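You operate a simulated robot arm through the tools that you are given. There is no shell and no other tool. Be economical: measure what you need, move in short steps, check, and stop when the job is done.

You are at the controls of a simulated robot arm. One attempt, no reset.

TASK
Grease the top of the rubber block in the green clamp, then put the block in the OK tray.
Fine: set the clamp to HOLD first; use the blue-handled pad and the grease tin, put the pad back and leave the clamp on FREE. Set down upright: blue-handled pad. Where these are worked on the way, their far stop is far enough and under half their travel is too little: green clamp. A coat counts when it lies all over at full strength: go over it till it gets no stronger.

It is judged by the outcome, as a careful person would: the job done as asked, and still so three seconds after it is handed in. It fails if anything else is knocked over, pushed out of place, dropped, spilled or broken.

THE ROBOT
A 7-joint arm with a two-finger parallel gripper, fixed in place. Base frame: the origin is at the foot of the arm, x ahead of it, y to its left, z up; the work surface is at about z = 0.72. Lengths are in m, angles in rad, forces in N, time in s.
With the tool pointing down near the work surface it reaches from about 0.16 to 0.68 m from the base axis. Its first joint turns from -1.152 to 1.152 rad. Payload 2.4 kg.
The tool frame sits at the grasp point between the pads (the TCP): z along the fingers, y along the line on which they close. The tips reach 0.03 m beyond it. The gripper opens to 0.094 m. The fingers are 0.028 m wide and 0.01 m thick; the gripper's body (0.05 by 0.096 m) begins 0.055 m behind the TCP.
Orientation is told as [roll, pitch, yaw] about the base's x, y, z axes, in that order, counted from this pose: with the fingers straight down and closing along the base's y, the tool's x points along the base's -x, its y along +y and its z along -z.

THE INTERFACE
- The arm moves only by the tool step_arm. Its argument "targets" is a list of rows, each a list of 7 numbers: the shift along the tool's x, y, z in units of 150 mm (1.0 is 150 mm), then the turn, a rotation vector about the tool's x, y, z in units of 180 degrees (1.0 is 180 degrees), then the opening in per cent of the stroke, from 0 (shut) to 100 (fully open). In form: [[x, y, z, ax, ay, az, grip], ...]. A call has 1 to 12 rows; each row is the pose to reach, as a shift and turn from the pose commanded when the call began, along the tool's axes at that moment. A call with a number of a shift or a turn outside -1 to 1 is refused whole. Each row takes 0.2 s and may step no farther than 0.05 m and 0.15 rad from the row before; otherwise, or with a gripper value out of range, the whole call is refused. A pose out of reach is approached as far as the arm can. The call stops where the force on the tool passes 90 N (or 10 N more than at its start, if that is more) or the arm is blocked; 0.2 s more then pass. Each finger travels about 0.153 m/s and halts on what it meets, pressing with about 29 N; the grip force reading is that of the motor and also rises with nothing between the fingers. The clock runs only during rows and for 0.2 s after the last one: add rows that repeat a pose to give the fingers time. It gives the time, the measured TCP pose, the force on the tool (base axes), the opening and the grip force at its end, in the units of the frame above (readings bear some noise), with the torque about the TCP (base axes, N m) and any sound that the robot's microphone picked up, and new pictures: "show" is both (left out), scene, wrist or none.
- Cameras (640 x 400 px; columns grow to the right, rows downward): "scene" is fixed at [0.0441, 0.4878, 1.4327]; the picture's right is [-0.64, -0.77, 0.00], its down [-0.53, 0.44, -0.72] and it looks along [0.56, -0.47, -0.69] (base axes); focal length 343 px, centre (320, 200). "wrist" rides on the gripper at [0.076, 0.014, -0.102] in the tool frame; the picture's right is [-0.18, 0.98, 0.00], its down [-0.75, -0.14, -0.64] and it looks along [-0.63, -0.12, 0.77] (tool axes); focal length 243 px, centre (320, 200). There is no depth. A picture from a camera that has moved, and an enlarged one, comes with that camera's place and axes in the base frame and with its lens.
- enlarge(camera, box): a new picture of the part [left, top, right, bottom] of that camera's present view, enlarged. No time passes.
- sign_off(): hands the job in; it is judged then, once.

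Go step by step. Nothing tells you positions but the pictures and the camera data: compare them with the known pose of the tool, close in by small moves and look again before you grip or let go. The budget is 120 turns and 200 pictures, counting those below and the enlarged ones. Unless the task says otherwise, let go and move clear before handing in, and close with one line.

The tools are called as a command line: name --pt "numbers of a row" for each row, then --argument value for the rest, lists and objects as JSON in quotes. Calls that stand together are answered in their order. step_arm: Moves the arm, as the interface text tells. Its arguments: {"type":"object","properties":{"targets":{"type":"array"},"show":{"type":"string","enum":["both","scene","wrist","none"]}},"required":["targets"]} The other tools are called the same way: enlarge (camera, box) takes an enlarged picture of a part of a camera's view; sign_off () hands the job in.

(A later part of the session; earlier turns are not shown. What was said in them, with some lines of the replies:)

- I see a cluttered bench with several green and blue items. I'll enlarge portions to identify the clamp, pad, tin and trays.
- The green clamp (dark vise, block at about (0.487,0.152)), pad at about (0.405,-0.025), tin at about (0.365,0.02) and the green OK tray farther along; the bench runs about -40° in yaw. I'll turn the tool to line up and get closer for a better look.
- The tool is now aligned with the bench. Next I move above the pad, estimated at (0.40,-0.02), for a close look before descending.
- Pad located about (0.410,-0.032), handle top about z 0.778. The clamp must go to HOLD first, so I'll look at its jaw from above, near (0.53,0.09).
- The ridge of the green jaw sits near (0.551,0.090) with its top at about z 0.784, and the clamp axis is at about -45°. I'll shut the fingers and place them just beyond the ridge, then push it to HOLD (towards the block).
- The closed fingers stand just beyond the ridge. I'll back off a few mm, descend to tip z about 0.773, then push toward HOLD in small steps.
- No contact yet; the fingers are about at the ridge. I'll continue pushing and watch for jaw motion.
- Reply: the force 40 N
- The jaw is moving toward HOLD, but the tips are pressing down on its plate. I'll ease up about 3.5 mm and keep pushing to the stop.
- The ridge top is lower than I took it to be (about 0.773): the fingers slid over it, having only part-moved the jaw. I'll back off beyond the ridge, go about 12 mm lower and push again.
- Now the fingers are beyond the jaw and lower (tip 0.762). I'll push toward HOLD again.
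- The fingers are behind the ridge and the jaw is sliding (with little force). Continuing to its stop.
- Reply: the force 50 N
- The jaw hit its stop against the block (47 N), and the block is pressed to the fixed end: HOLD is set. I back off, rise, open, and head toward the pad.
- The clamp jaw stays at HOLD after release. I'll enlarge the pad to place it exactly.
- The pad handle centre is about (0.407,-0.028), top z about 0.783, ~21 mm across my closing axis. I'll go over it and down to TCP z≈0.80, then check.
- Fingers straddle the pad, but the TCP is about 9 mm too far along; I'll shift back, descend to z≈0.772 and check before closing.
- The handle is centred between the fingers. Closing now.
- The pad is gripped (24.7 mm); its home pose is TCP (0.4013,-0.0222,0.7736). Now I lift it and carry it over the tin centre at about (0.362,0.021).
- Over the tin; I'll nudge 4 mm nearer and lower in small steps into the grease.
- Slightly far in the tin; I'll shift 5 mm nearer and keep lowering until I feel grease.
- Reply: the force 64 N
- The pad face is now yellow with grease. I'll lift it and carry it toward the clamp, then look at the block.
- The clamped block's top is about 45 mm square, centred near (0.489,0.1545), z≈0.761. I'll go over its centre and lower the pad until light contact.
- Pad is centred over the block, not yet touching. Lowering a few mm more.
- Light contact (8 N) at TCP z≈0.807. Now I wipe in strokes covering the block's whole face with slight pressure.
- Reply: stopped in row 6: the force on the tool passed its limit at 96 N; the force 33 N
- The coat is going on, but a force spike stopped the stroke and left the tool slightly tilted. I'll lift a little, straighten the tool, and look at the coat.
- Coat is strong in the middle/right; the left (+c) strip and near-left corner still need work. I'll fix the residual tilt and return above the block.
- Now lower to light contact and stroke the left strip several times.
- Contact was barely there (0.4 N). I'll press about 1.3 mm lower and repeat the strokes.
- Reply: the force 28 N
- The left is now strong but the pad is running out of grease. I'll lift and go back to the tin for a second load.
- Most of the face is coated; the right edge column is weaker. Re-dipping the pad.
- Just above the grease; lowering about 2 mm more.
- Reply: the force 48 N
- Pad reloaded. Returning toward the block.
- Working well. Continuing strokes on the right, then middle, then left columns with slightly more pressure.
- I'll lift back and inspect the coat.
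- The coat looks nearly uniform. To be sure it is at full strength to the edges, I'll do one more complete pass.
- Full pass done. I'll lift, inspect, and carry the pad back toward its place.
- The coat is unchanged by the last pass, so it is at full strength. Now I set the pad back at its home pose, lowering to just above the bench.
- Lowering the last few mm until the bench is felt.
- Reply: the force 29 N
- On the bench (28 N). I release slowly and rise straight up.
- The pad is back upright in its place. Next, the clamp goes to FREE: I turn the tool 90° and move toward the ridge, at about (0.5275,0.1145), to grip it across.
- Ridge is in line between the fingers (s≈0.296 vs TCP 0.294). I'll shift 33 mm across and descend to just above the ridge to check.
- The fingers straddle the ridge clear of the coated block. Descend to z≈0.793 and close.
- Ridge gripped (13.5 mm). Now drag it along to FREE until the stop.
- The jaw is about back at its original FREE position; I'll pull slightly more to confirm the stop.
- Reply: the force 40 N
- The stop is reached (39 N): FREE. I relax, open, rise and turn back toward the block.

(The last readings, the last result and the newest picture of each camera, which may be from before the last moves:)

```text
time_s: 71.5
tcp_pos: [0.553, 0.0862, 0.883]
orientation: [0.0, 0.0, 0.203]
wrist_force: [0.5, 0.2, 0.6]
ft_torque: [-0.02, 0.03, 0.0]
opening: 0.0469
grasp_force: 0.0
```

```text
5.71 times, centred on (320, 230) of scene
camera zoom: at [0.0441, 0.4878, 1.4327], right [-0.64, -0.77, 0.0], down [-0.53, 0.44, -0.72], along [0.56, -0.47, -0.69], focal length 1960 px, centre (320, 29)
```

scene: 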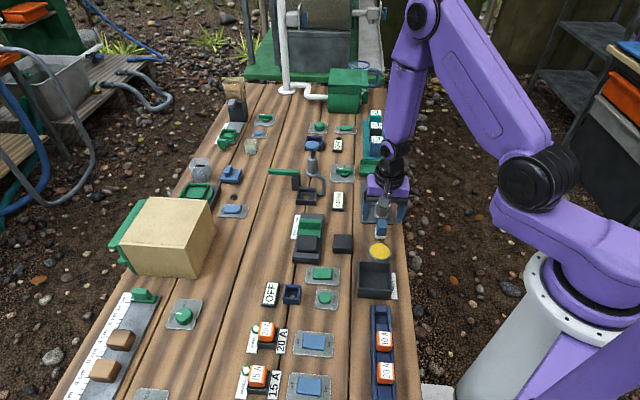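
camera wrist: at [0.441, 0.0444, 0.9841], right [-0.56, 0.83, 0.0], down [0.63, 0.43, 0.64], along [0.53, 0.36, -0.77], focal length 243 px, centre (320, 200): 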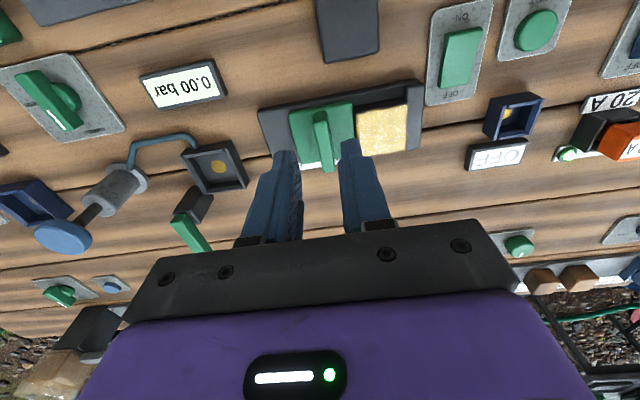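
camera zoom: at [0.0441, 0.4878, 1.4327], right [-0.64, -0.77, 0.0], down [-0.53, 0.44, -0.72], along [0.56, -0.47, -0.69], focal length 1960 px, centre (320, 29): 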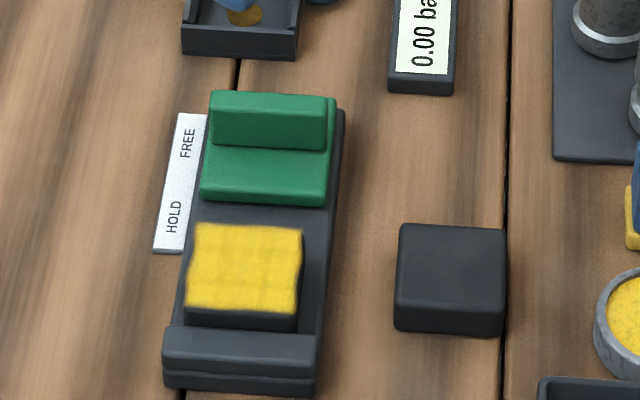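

Clamp is FREE. Next I turn back to -45° and move above the coated block with the fingers wide open.

step_arm --pt "0.04 0.07 0 0 0 0.045 78" --pt "0.08 0.15 0 0 0 0.09 78" --pt "0.13 0.23 0 0 0 0.135 78" --pt "0.18 0.3 0 0 0 0.18 78" --pt "0.22 0.38 0 0 0 0.225 78" --pt "0.27 0.46 0 0 0 0.27 78" --pt "0.31 0.531 0 0 0 0.3145 78" --pt "0.31 0.531 0 0 0 0.3145 78" --show "wrist"

enlarge --camera "wrist" --box '[240, 40, 420, 190]'

```text
time_s: 73.3
tcp_pos: [0.4902, 0.1546, 0.8846]
orientation: [-0.001, 0.0, -0.785]
wrist_force: [0.2, 0.1, 0.7]
ft_torque: [-0.02, -0.01, 0.01]
opening: 0.0733
grasp_force: 0.0
camera wrist: at [0.4476, 0.2182, 0.9856], right [0.82, 0.57, 0.0], down [0.43, -0.63, 0.64], along [0.36, -0.53, -0.77], focal length 243 px, centre (320, 200)
```

wrist: 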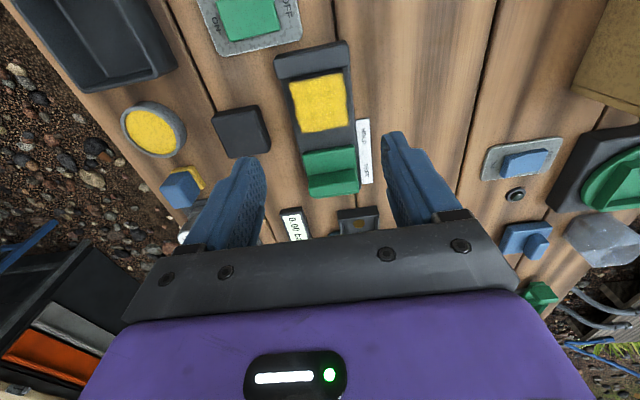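

```text
2.67 times, centred on (330, 115) of wrist
camera zoom: at [0.4476, 0.2182, 0.9856], right [0.82, 0.57, 0.0], down [0.43, -0.63, 0.64], along [0.36, -0.53, -0.77], focal length 647 px, centre (293, 427)
```

zoom: 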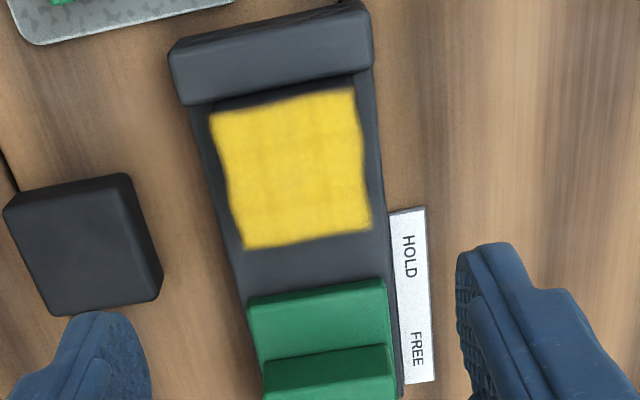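

Block centred beneath the tool; the loose block beside leaves clearance with a 62 mm opening. I'll descend to z≈0.785 and check.

step_arm --pt "0.005 0.01 0.0 0 0 0 66" --pt "0.005 0.01 0.2 0 0 0 66" --pt "0.005 0.01 0.4 0 0 0 66" --pt "0.005 0.01 0.55 0 0 0 66" --pt "0.005 0.01 0.66 0 0 0 66" --pt "0.005 0.01 0.66 0 0 0 66" --show "wrist"

enlarge --camera "scene" --box '[280, 195, 360, 265]'

```text
time_s: 74.7
tcp_pos: [0.4908, 0.1558, 0.784]
orientation: [-0.001, 0.0, -0.784]
wrist_force: [0.4, -1.0, -0.5]
ft_torque: [-0.01, 0.03, 0.02]
opening: 0.062
grasp_force: 0.1
camera wrist: at [0.4478, 0.2199, 0.8864], right [0.82, 0.57, 0.0], down [0.43, -0.63, 0.64], along [0.36, -0.53, -0.77], focal length 243 px, centre (320, 200)
```

wrist: 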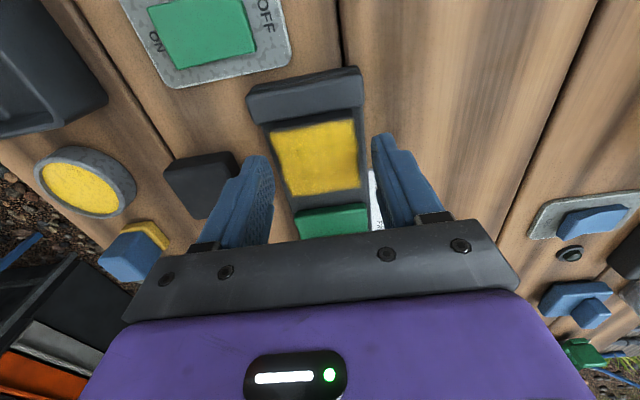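

```text
5.71 times, centred on (320, 230) of scene
camera zoom: at [0.0441, 0.4878, 1.4327], right [-0.64, -0.77, 0.0], down [-0.53, 0.44, -0.72], along [0.56, -0.47, -0.69], focal length 1960 px, centre (320, 29)
```

zoom: 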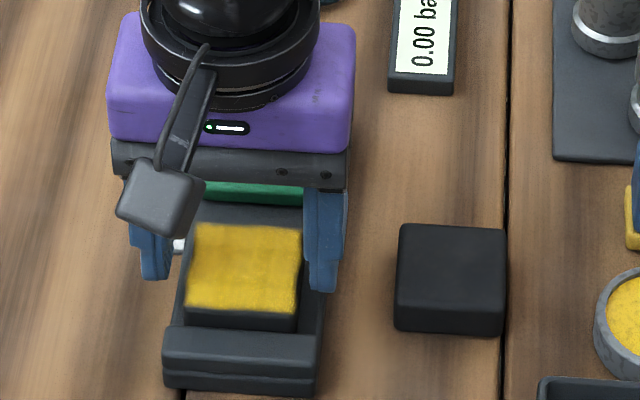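

Fingers straddle the block. Lower 9 mm and close.

step_arm --pt "0 0 0.03 0 0 0 66" --pt "0 0 0.06 0 0 0 66" --pt "0 0 0.063 0 0 0 45" --pt "0 0 0.063 0 0 0 30" --pt "0 0 0.063 0 0 0 30" --show "wrist"

enlarge --camera "scene" --box '[280, 195, 360, 265]'

```text
time_s: 75.9
tcp_pos: [0.4904, 0.1561, 0.7751]
orientation: [-0.001, -0.001, -0.784]
wrist_force: [-5.2, -3.9, 11.7]
ft_torque: [-0.21, 0.24, -0.06]
opening: 0.049
grasp_force: 29.4
camera wrist: at [0.4479, 0.2197, 0.8774], right [0.82, 0.57, 0.0], down [0.43, -0.63, 0.64], along [0.36, -0.53, -0.77], focal length 243 px, centre (320, 200)
```

wrist: 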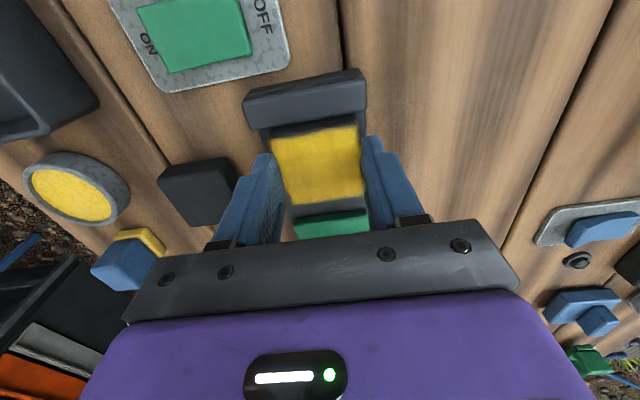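

```text
5.71 times, centred on (320, 230) of scene
camera zoom: at [0.0438, 0.4876, 1.4328], right [-0.64, -0.77, 0.0], down [-0.53, 0.44, -0.73], along [0.56, -0.47, -0.69], focal length 1960 px, centre (320, 29)
```

zoom: 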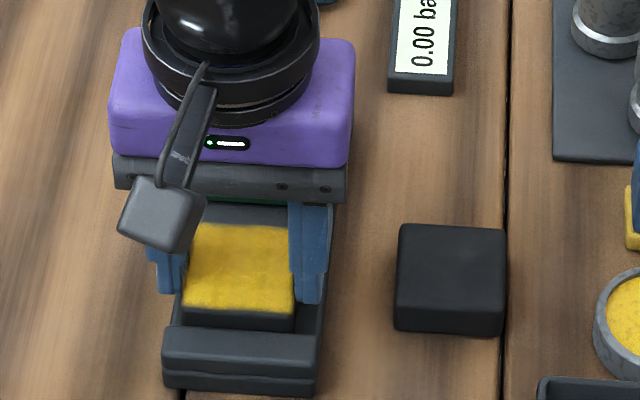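

The block is gripped (49 mm). Lifting straight up and checking it comes along without disturbing the clamp.

step_arm --pt "0 0 -0.05 0 0 0 30" --pt "0 0 -0.15 0 0 0 30" --pt "0 0 -0.35 0 0 0 30" --pt "0 0 -0.6 0 0 0 30" --pt "0 0 -0.6 0 0 0 30" --show "both"

enlarge --camera "scene" --box '[330, 110, 410, 190]'

```text
time_s: 77.1
tcp_pos: [0.4912, 0.1577, 0.8653]
orientation: [-0.001, -0.001, -0.783]
wrist_force: [0.3, -0.5, -0.2]
ft_torque: [0.01, 0.01, -0.02]
opening: 0.0489
grasp_force: 29.1
camera wrist: at [0.4485, 0.2198, 0.9672], right [0.82, 0.57, 0.0], down [0.43, -0.63, 0.64], along [0.36, -0.53, -0.77], focal length 243 px, centre (320, 200)
```

scene: 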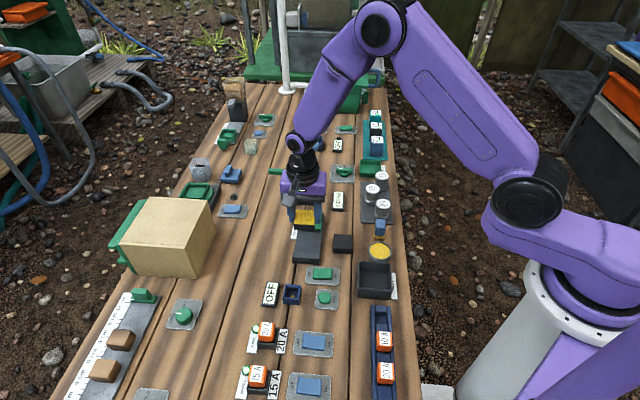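
wrist: 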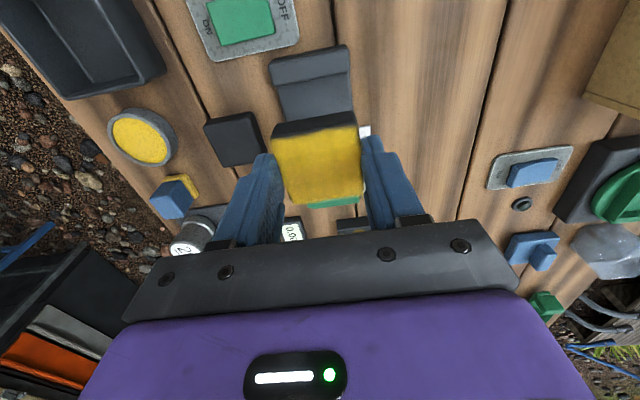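

```text
5.00 times, centred on (370, 150) of scene
camera zoom: at [0.0441, 0.4878, 1.4327], right [-0.64, -0.77, 0.0], down [-0.53, 0.44, -0.72], along [0.56, -0.47, -0.69], focal length 1715 px, centre (70, 450)
```

zoom: 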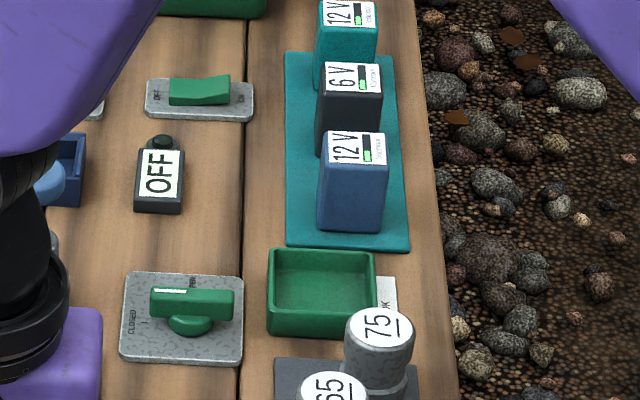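

The block is lifted clean and the clamp stays put. The green OK tray is about (0.615,-0.20); I'll carry the block over it in stages at a safe height.

step_arm --pt "0 -0.15 -0.1 0 0 0 30" --pt "0 -0.35 -0.15 0 0 0 30" --pt "-0.05 -0.55 -0.15 0 0 0 30" --pt "-0.2 -0.75 -0.15 0 0 0 30" --pt "-0.4 -0.9 -0.15 0 0 0 30" --pt "-0.6 -1.0 -0.15 0 0 0 30" --pt "-0.8 -1.0 -0.15 0 0 0 30" --pt "-1.0 -1.0 -0.15 0 0 0 30" --pt "-1.0 -1.0 -0.15 0 0 0 30" --show "none"

step_arm --pt "-0.2 0 0 0 0 0 30" --pt "-0.4 0 0 0 0 0 30" --pt "-0.6 0 0 0 0 0 30" --pt "-0.8 0 0 0 0 0 30" --pt "-1.0 0 0 0 0 0 30" --pt "-1.0 0 0 0 0 0 30" --show "both"

enlarge --camera "wrist" --box '[200, 20, 440, 200]'

enlarge --camera "scene" --box '[330, 110, 410, 190]'

```text
time_s: 79.1
tcp_pos: [0.4927, -0.0544, 0.8881]
orientation: [-0.001, 0.0, -0.782]
wrist_force: [0.1, -0.1, -1.7]
ft_torque: [-0.02, 0.02, -0.01]
opening: 0.0489
grasp_force: 28.7
```

```text
time_s: 80.5
tcp_pos: [0.5981, -0.1605, 0.8863]
orientation: [0.0, 0.001, -0.78]
wrist_force: [-0.8, 0.3, -0.1]
ft_torque: [0.0, -0.02, 0.01]
opening: 0.0488
grasp_force: 28.7
camera wrist: at [0.5551, -0.0982, 0.9892], right [0.82, 0.57, 0.0], down [0.44, -0.63, 0.64], along [0.36, -0.53, -0.77], focal length 243 px, centre (320, 200)
```

scene: 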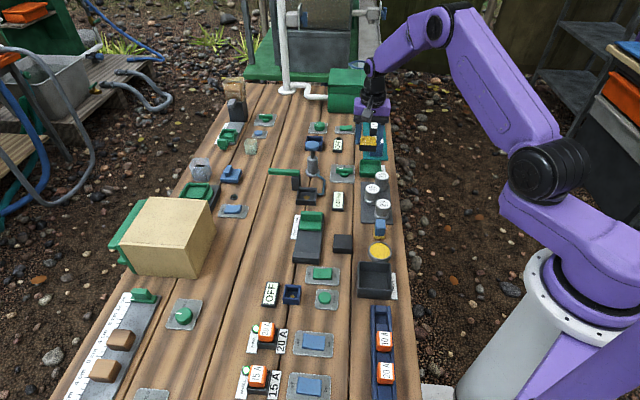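
wrist: 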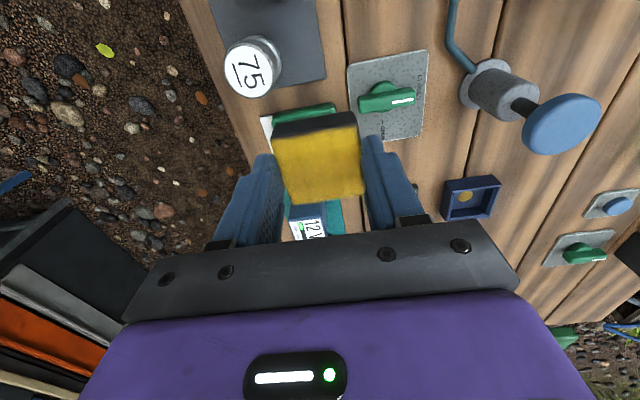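

```text
2.22 times, centred on (320, 110) of wrist
camera zoom: at [0.5551, -0.0982, 0.9892], right [0.82, 0.57, 0.0], down [0.44, -0.63, 0.64], along [0.36, -0.53, -0.77], focal length 539 px, centre (320, 400)
```

zoom: 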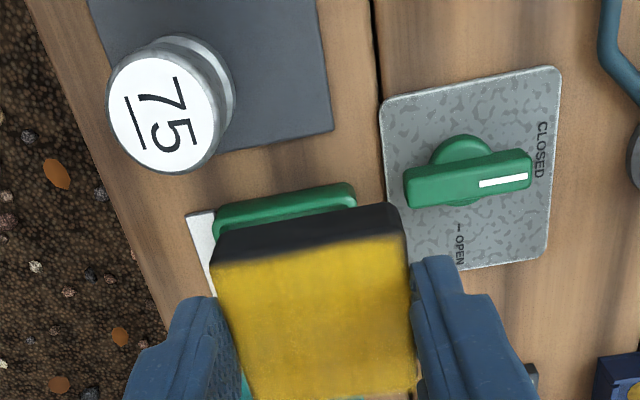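

```text
5.00 times, centred on (370, 150) of scene
camera zoom: at [0.0441, 0.4878, 1.4327], right [-0.64, -0.77, 0.0], down [-0.53, 0.44, -0.72], along [0.56, -0.47, -0.69], focal length 1715 px, centre (70, 450)
```

zoom: 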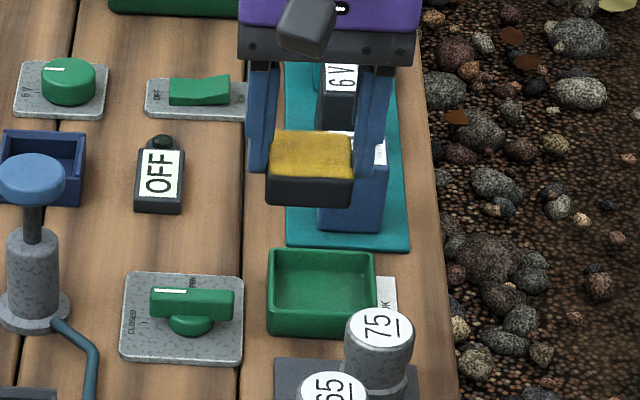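

The tray is about centred at (0.614,-0.202), roughly 66 mm outside, so the block fits with ~5 mm each side; tips will have to stay just above the rim. I'll move over it and look.

step_arm --pt "-0.14 -0.06 0 0 0 0 30" --pt "-0.27 -0.123 0 0 0 0 30" --pt "-0.27 -0.123 0.2 0 0 0 30" --pt "-0.27 -0.123 0.4 0 0 0 30" --pt "-0.27 -0.123 0.5 0 0 0 30" --pt "-0.27 -0.123 0.5 0 0 0 30" --show "wrist"

enlarge --camera "scene" --box '[340, 130, 400, 190]'

enlarge --camera "wrist" --box '[220, 20, 420, 220]'

```text
time_s: 81.9
tcp_pos: [0.6129, -0.2037, 0.8121]
orientation: [0.0, -0.001, -0.783]
wrist_force: [0.0, 0.2, -1.2]
ft_torque: [-0.02, 0.0, 0.0]
opening: 0.0488
grasp_force: 29.0
camera wrist: at [0.5703, -0.1396, 0.9136], right [0.82, 0.57, 0.0], down [0.43, -0.63, 0.64], along [0.36, -0.53, -0.77], focal length 243 px, centre (320, 200)
```

wrist: 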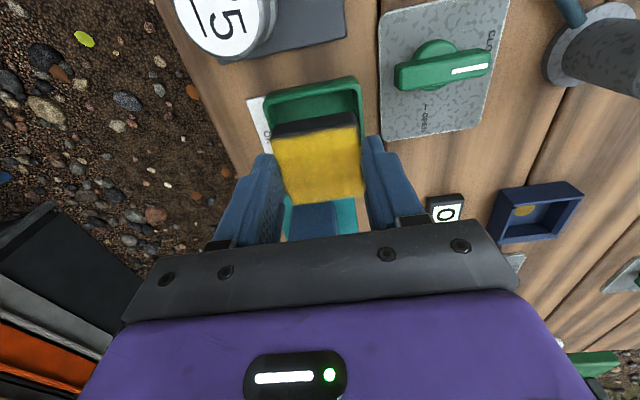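

```text
6.67 times, centred on (370, 160) of scene
camera zoom: at [0.0441, 0.4878, 1.4327], right [-0.64, -0.77, 0.0], down [-0.53, 0.44, -0.72], along [0.56, -0.47, -0.69], focal length 2287 px, centre (-13, 467)
```

zoom: 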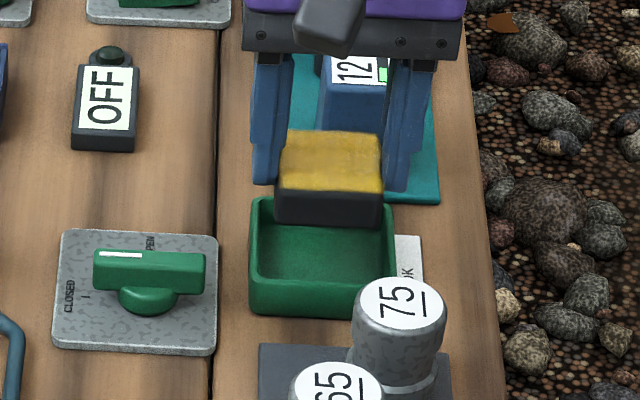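

```text
2.00 times, centred on (320, 120) of wrist
camera zoom: at [0.5703, -0.1396, 0.9136], right [0.82, 0.57, 0.0], down [0.43, -0.63, 0.64], along [0.36, -0.53, -0.77], focal length 485 px, centre (320, 360)
```

zoom: 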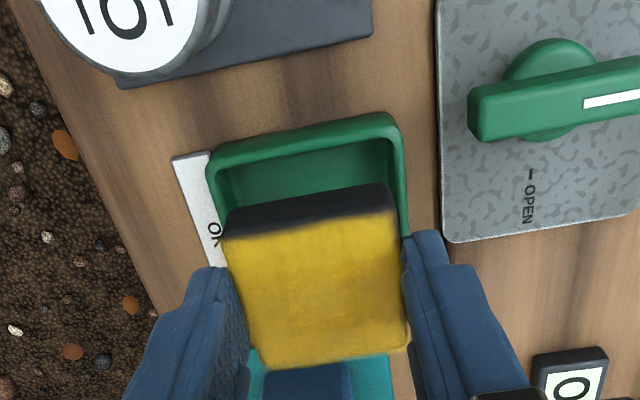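

The label reads OK. The tray centre is about 4 mm farther along; I'll correct and lower to just above the rim, then check.

step_arm --pt "-0.025 0.008 0 0 0 0 30" --pt "-0.025 0.008 0.1 0 0 0 30" --pt "-0.025 0.008 0.2 0 0 0 30" --pt "-0.025 0.008 0.2 0 0 0 30" --show "none"

enlarge --camera "scene" --box '[340, 130, 400, 190]'

enlarge --camera "wrist" --box '[220, 20, 420, 220]'

```text
time_s: 82.9
tcp_pos: [0.6173, -0.205, 0.7823]
orientation: [0.0, 0.0, -0.785]
wrist_force: [0.2, -0.5, -0.3]
ft_torque: [-0.01, 0.03, -0.04]
opening: 0.049
grasp_force: 29.3
```

```text
6.67 times, centred on (370, 160) of scene
camera zoom: at [0.0441, 0.4878, 1.4327], right [-0.64, -0.77, 0.0], down [-0.53, 0.44, -0.72], along [0.56, -0.47, -0.69], focal length 2287 px, centre (-13, 467)
```

zoom: 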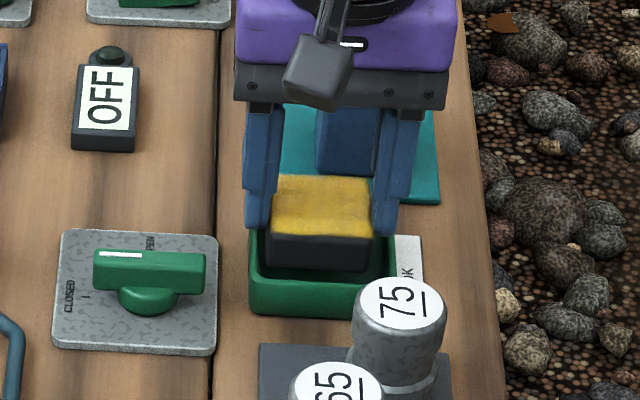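

```text
2.00 times, centred on (320, 120) of wrist
camera zoom: at [0.5743, -0.1415, 0.8842], right [0.82, 0.57, 0.0], down [0.43, -0.63, 0.64], along [0.36, -0.53, -0.77], focal length 485 px, centre (320, 360)
```

zoom: 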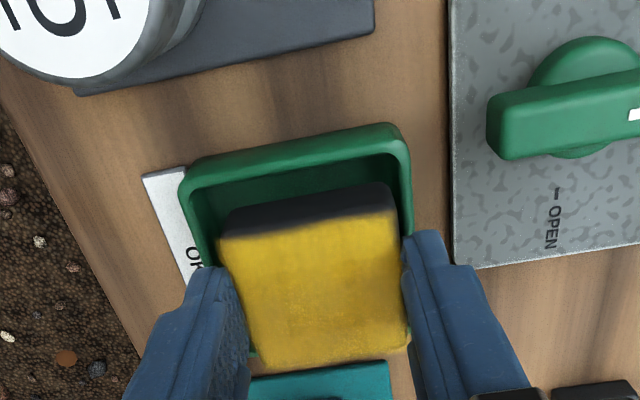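

Block bottom is entering the tray, roughly centred; small 2 mm correction across and then lower until tips nearly meet the rim.

step_arm --pt "0.01 -0.012 0 0 0 0 30" --pt "0.01 -0.012 0.02 0 0 0 30" --pt "0.01 -0.012 0.035 0 0 0 30" --pt "0.01 -0.012 0.05 0 0 0 30" --pt "0.01 -0.012 0.05 0 0 0 30" --show "none"

enlarge --camera "scene" --box '[350, 140, 390, 180]'

```text
time_s: 84.1
tcp_pos: [0.6141, -0.2053, 0.7753]
orientation: [0.001, 0.002, -0.78]
wrist_force: [-0.3, -0.5, -0.9]
ft_torque: [-0.03, -0.01, -0.03]
opening: 0.0489
grasp_force: 29.1
```

```text
10.00 times, centred on (370, 160) of scene
camera zoom: at [0.0441, 0.4878, 1.4327], right [-0.64, -0.77, 0.0], down [-0.53, 0.44, -0.72], along [0.56, -0.47, -0.69], focal length 3430 px, centre (-180, 600)
```

zoom: 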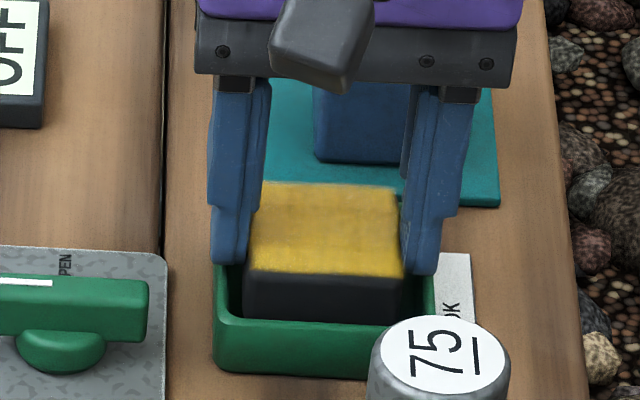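

step_arm --pt "0 0 0.008 0 0 0 30" --pt "0 0 0.016 0 0 0 30" --pt "0 0 0.016 0 0 0 30" --show "none"

enlarge --camera "wrist" --box '[220, 20, 420, 220]'

```text
time_s: 84.9
tcp_pos: [0.6141, -0.205, 0.7724]
orientation: [-0.001, 0.0, -0.782]
wrist_force: [-0.2, -0.3, -0.4]
ft_torque: [0.04, -0.02, 0.01]
opening: 0.0489
grasp_force: 29.3
```

```text
2.00 times, centred on (320, 120) of wrist
camera zoom: at [0.5719, -0.1418, 0.8745], right [0.82, 0.57, 0.0], down [0.43, -0.63, 0.64], along [0.36, -0.53, -0.77], focal length 485 px, centre (320, 360)
```

zoom: 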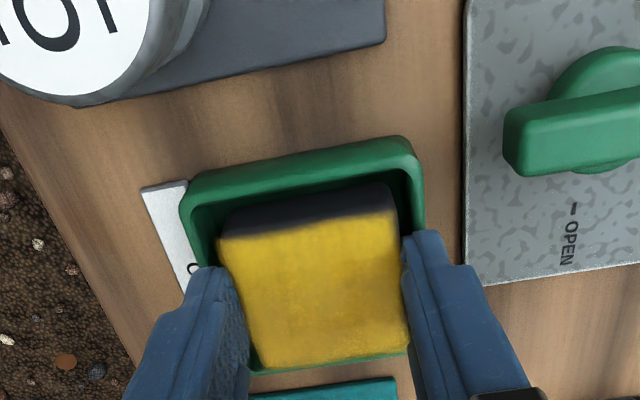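

step_arm --pt "0 0 0.007 0 0 0 30" --pt "0 0 0.014 0 0 0 30" --pt "0 0 0.014 0 0 0 30" --show "none"

enlarge --camera "scene" --box '[350, 140, 390, 180]'

```text
time_s: 85.7
tcp_pos: [0.6154, -0.2051, 0.7721]
orientation: [0.0, 0.0, -0.783]
wrist_force: [-12.3, 3.8, 25.8]
ft_torque: [0.23, 0.37, 0.06]
opening: 0.0492
grasp_force: 28.8
```

```text
10.00 times, centred on (370, 160) of scene
camera zoom: at [0.0433, 0.488, 1.4327], right [-0.64, -0.77, 0.0], down [-0.53, 0.44, -0.73], along [0.56, -0.47, -0.69], focal length 3430 px, centre (-180, 600)
```

zoom: 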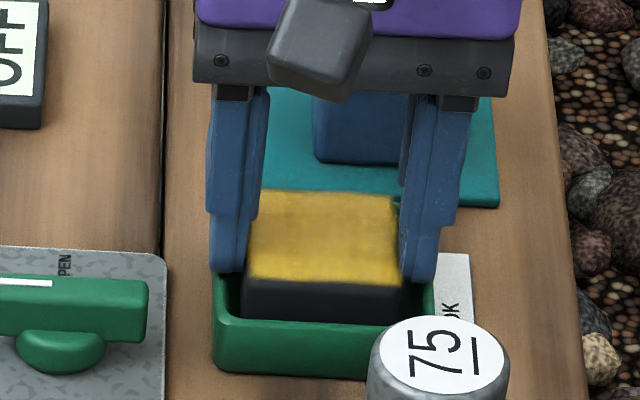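

Tips touch the rim (26 N); the block's base is only a few mm above the tray floor. I'll ease up a millimetre, open, and rise.

step_arm --pt "0 0 -0.014 0 0 0 30" --pt "0 0 -0.014 0 0 0 30" --pt "0 0 -0.014 0 0 0 58" --pt "0 0 -0.014 0 0 0 64" --pt "0 0 -0.1 0 0 0 64" --pt "0 0 -0.3 0 0 0 64" --pt "0 0 -0.6 0 0 0 64" --pt "0 0 -0.6 0 0 0 64" --show "both"

enlarge --camera "scene" --box '[350, 140, 390, 180]'

enlarge --camera "wrist" --box '[220, 20, 420, 220]'

```text
time_s: 87.5
tcp_pos: [0.6151, -0.2044, 0.8608]
orientation: [-0.001, 0.0, -0.783]
wrist_force: [-0.6, -0.2, -0.9]
ft_torque: [0.01, -0.02, -0.02]
opening: 0.0602
grasp_force: 0.1
camera wrist: at [0.5722, -0.141, 0.9634], right [0.82, 0.57, 0.0], down [0.44, -0.63, 0.64], along [0.36, -0.53, -0.77], focal length 243 px, centre (320, 200)
```

scene: 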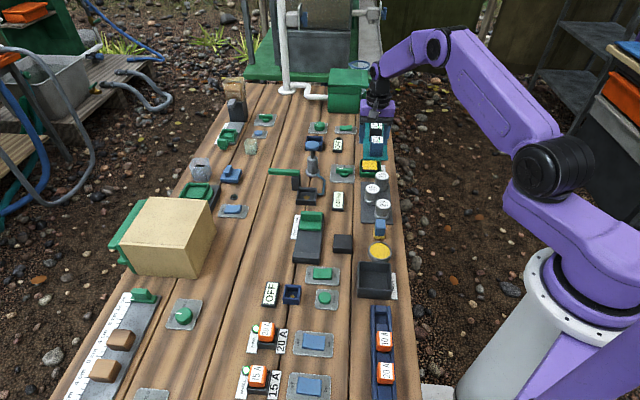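
wrist: 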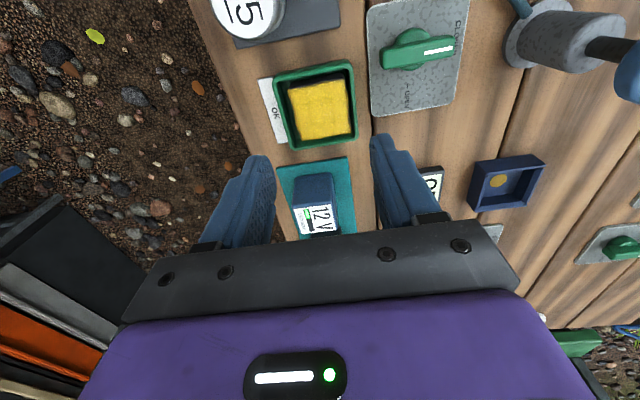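

```text
10.00 times, centred on (370, 160) of scene
camera zoom: at [0.0441, 0.4878, 1.4327], right [-0.64, -0.77, 0.0], down [-0.53, 0.44, -0.72], along [0.56, -0.47, -0.69], focal length 3430 px, centre (-180, 600)
```

zoom: 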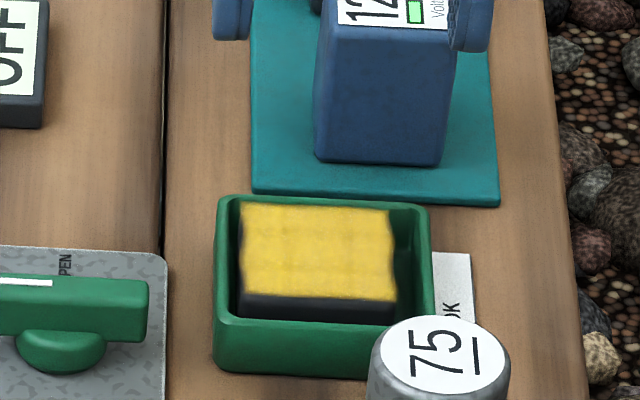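

```text
2.00 times, centred on (320, 120) of wrist
camera zoom: at [0.5722, -0.141, 0.9634], right [0.82, 0.57, 0.0], down [0.44, -0.63, 0.64], along [0.36, -0.53, -0.77], focal length 485 px, centre (320, 360)
```

zoom: 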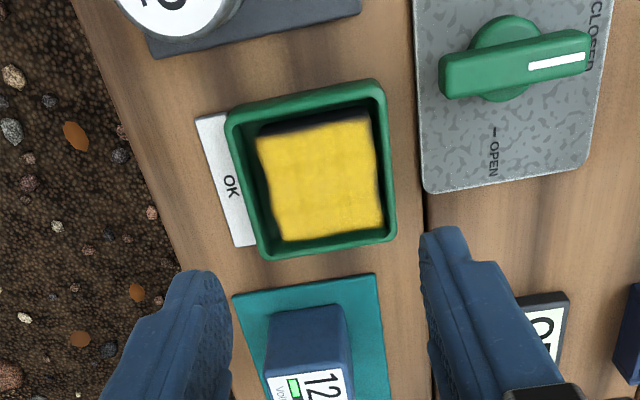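

The coated block lies flat in the OK tray. The pad is back upright, the clamp is on FREE, everything else is in place, and the arm is clear, so I'm handing in.

sign_off

```text
The job is handed in.
```

The block is greased all over its top and lies flat in the OK tray. I released it with the fingers on the tray rim, so it fell the last few millimetres to the floor. The pad is back upright by the tin and the clamp is on FREE.
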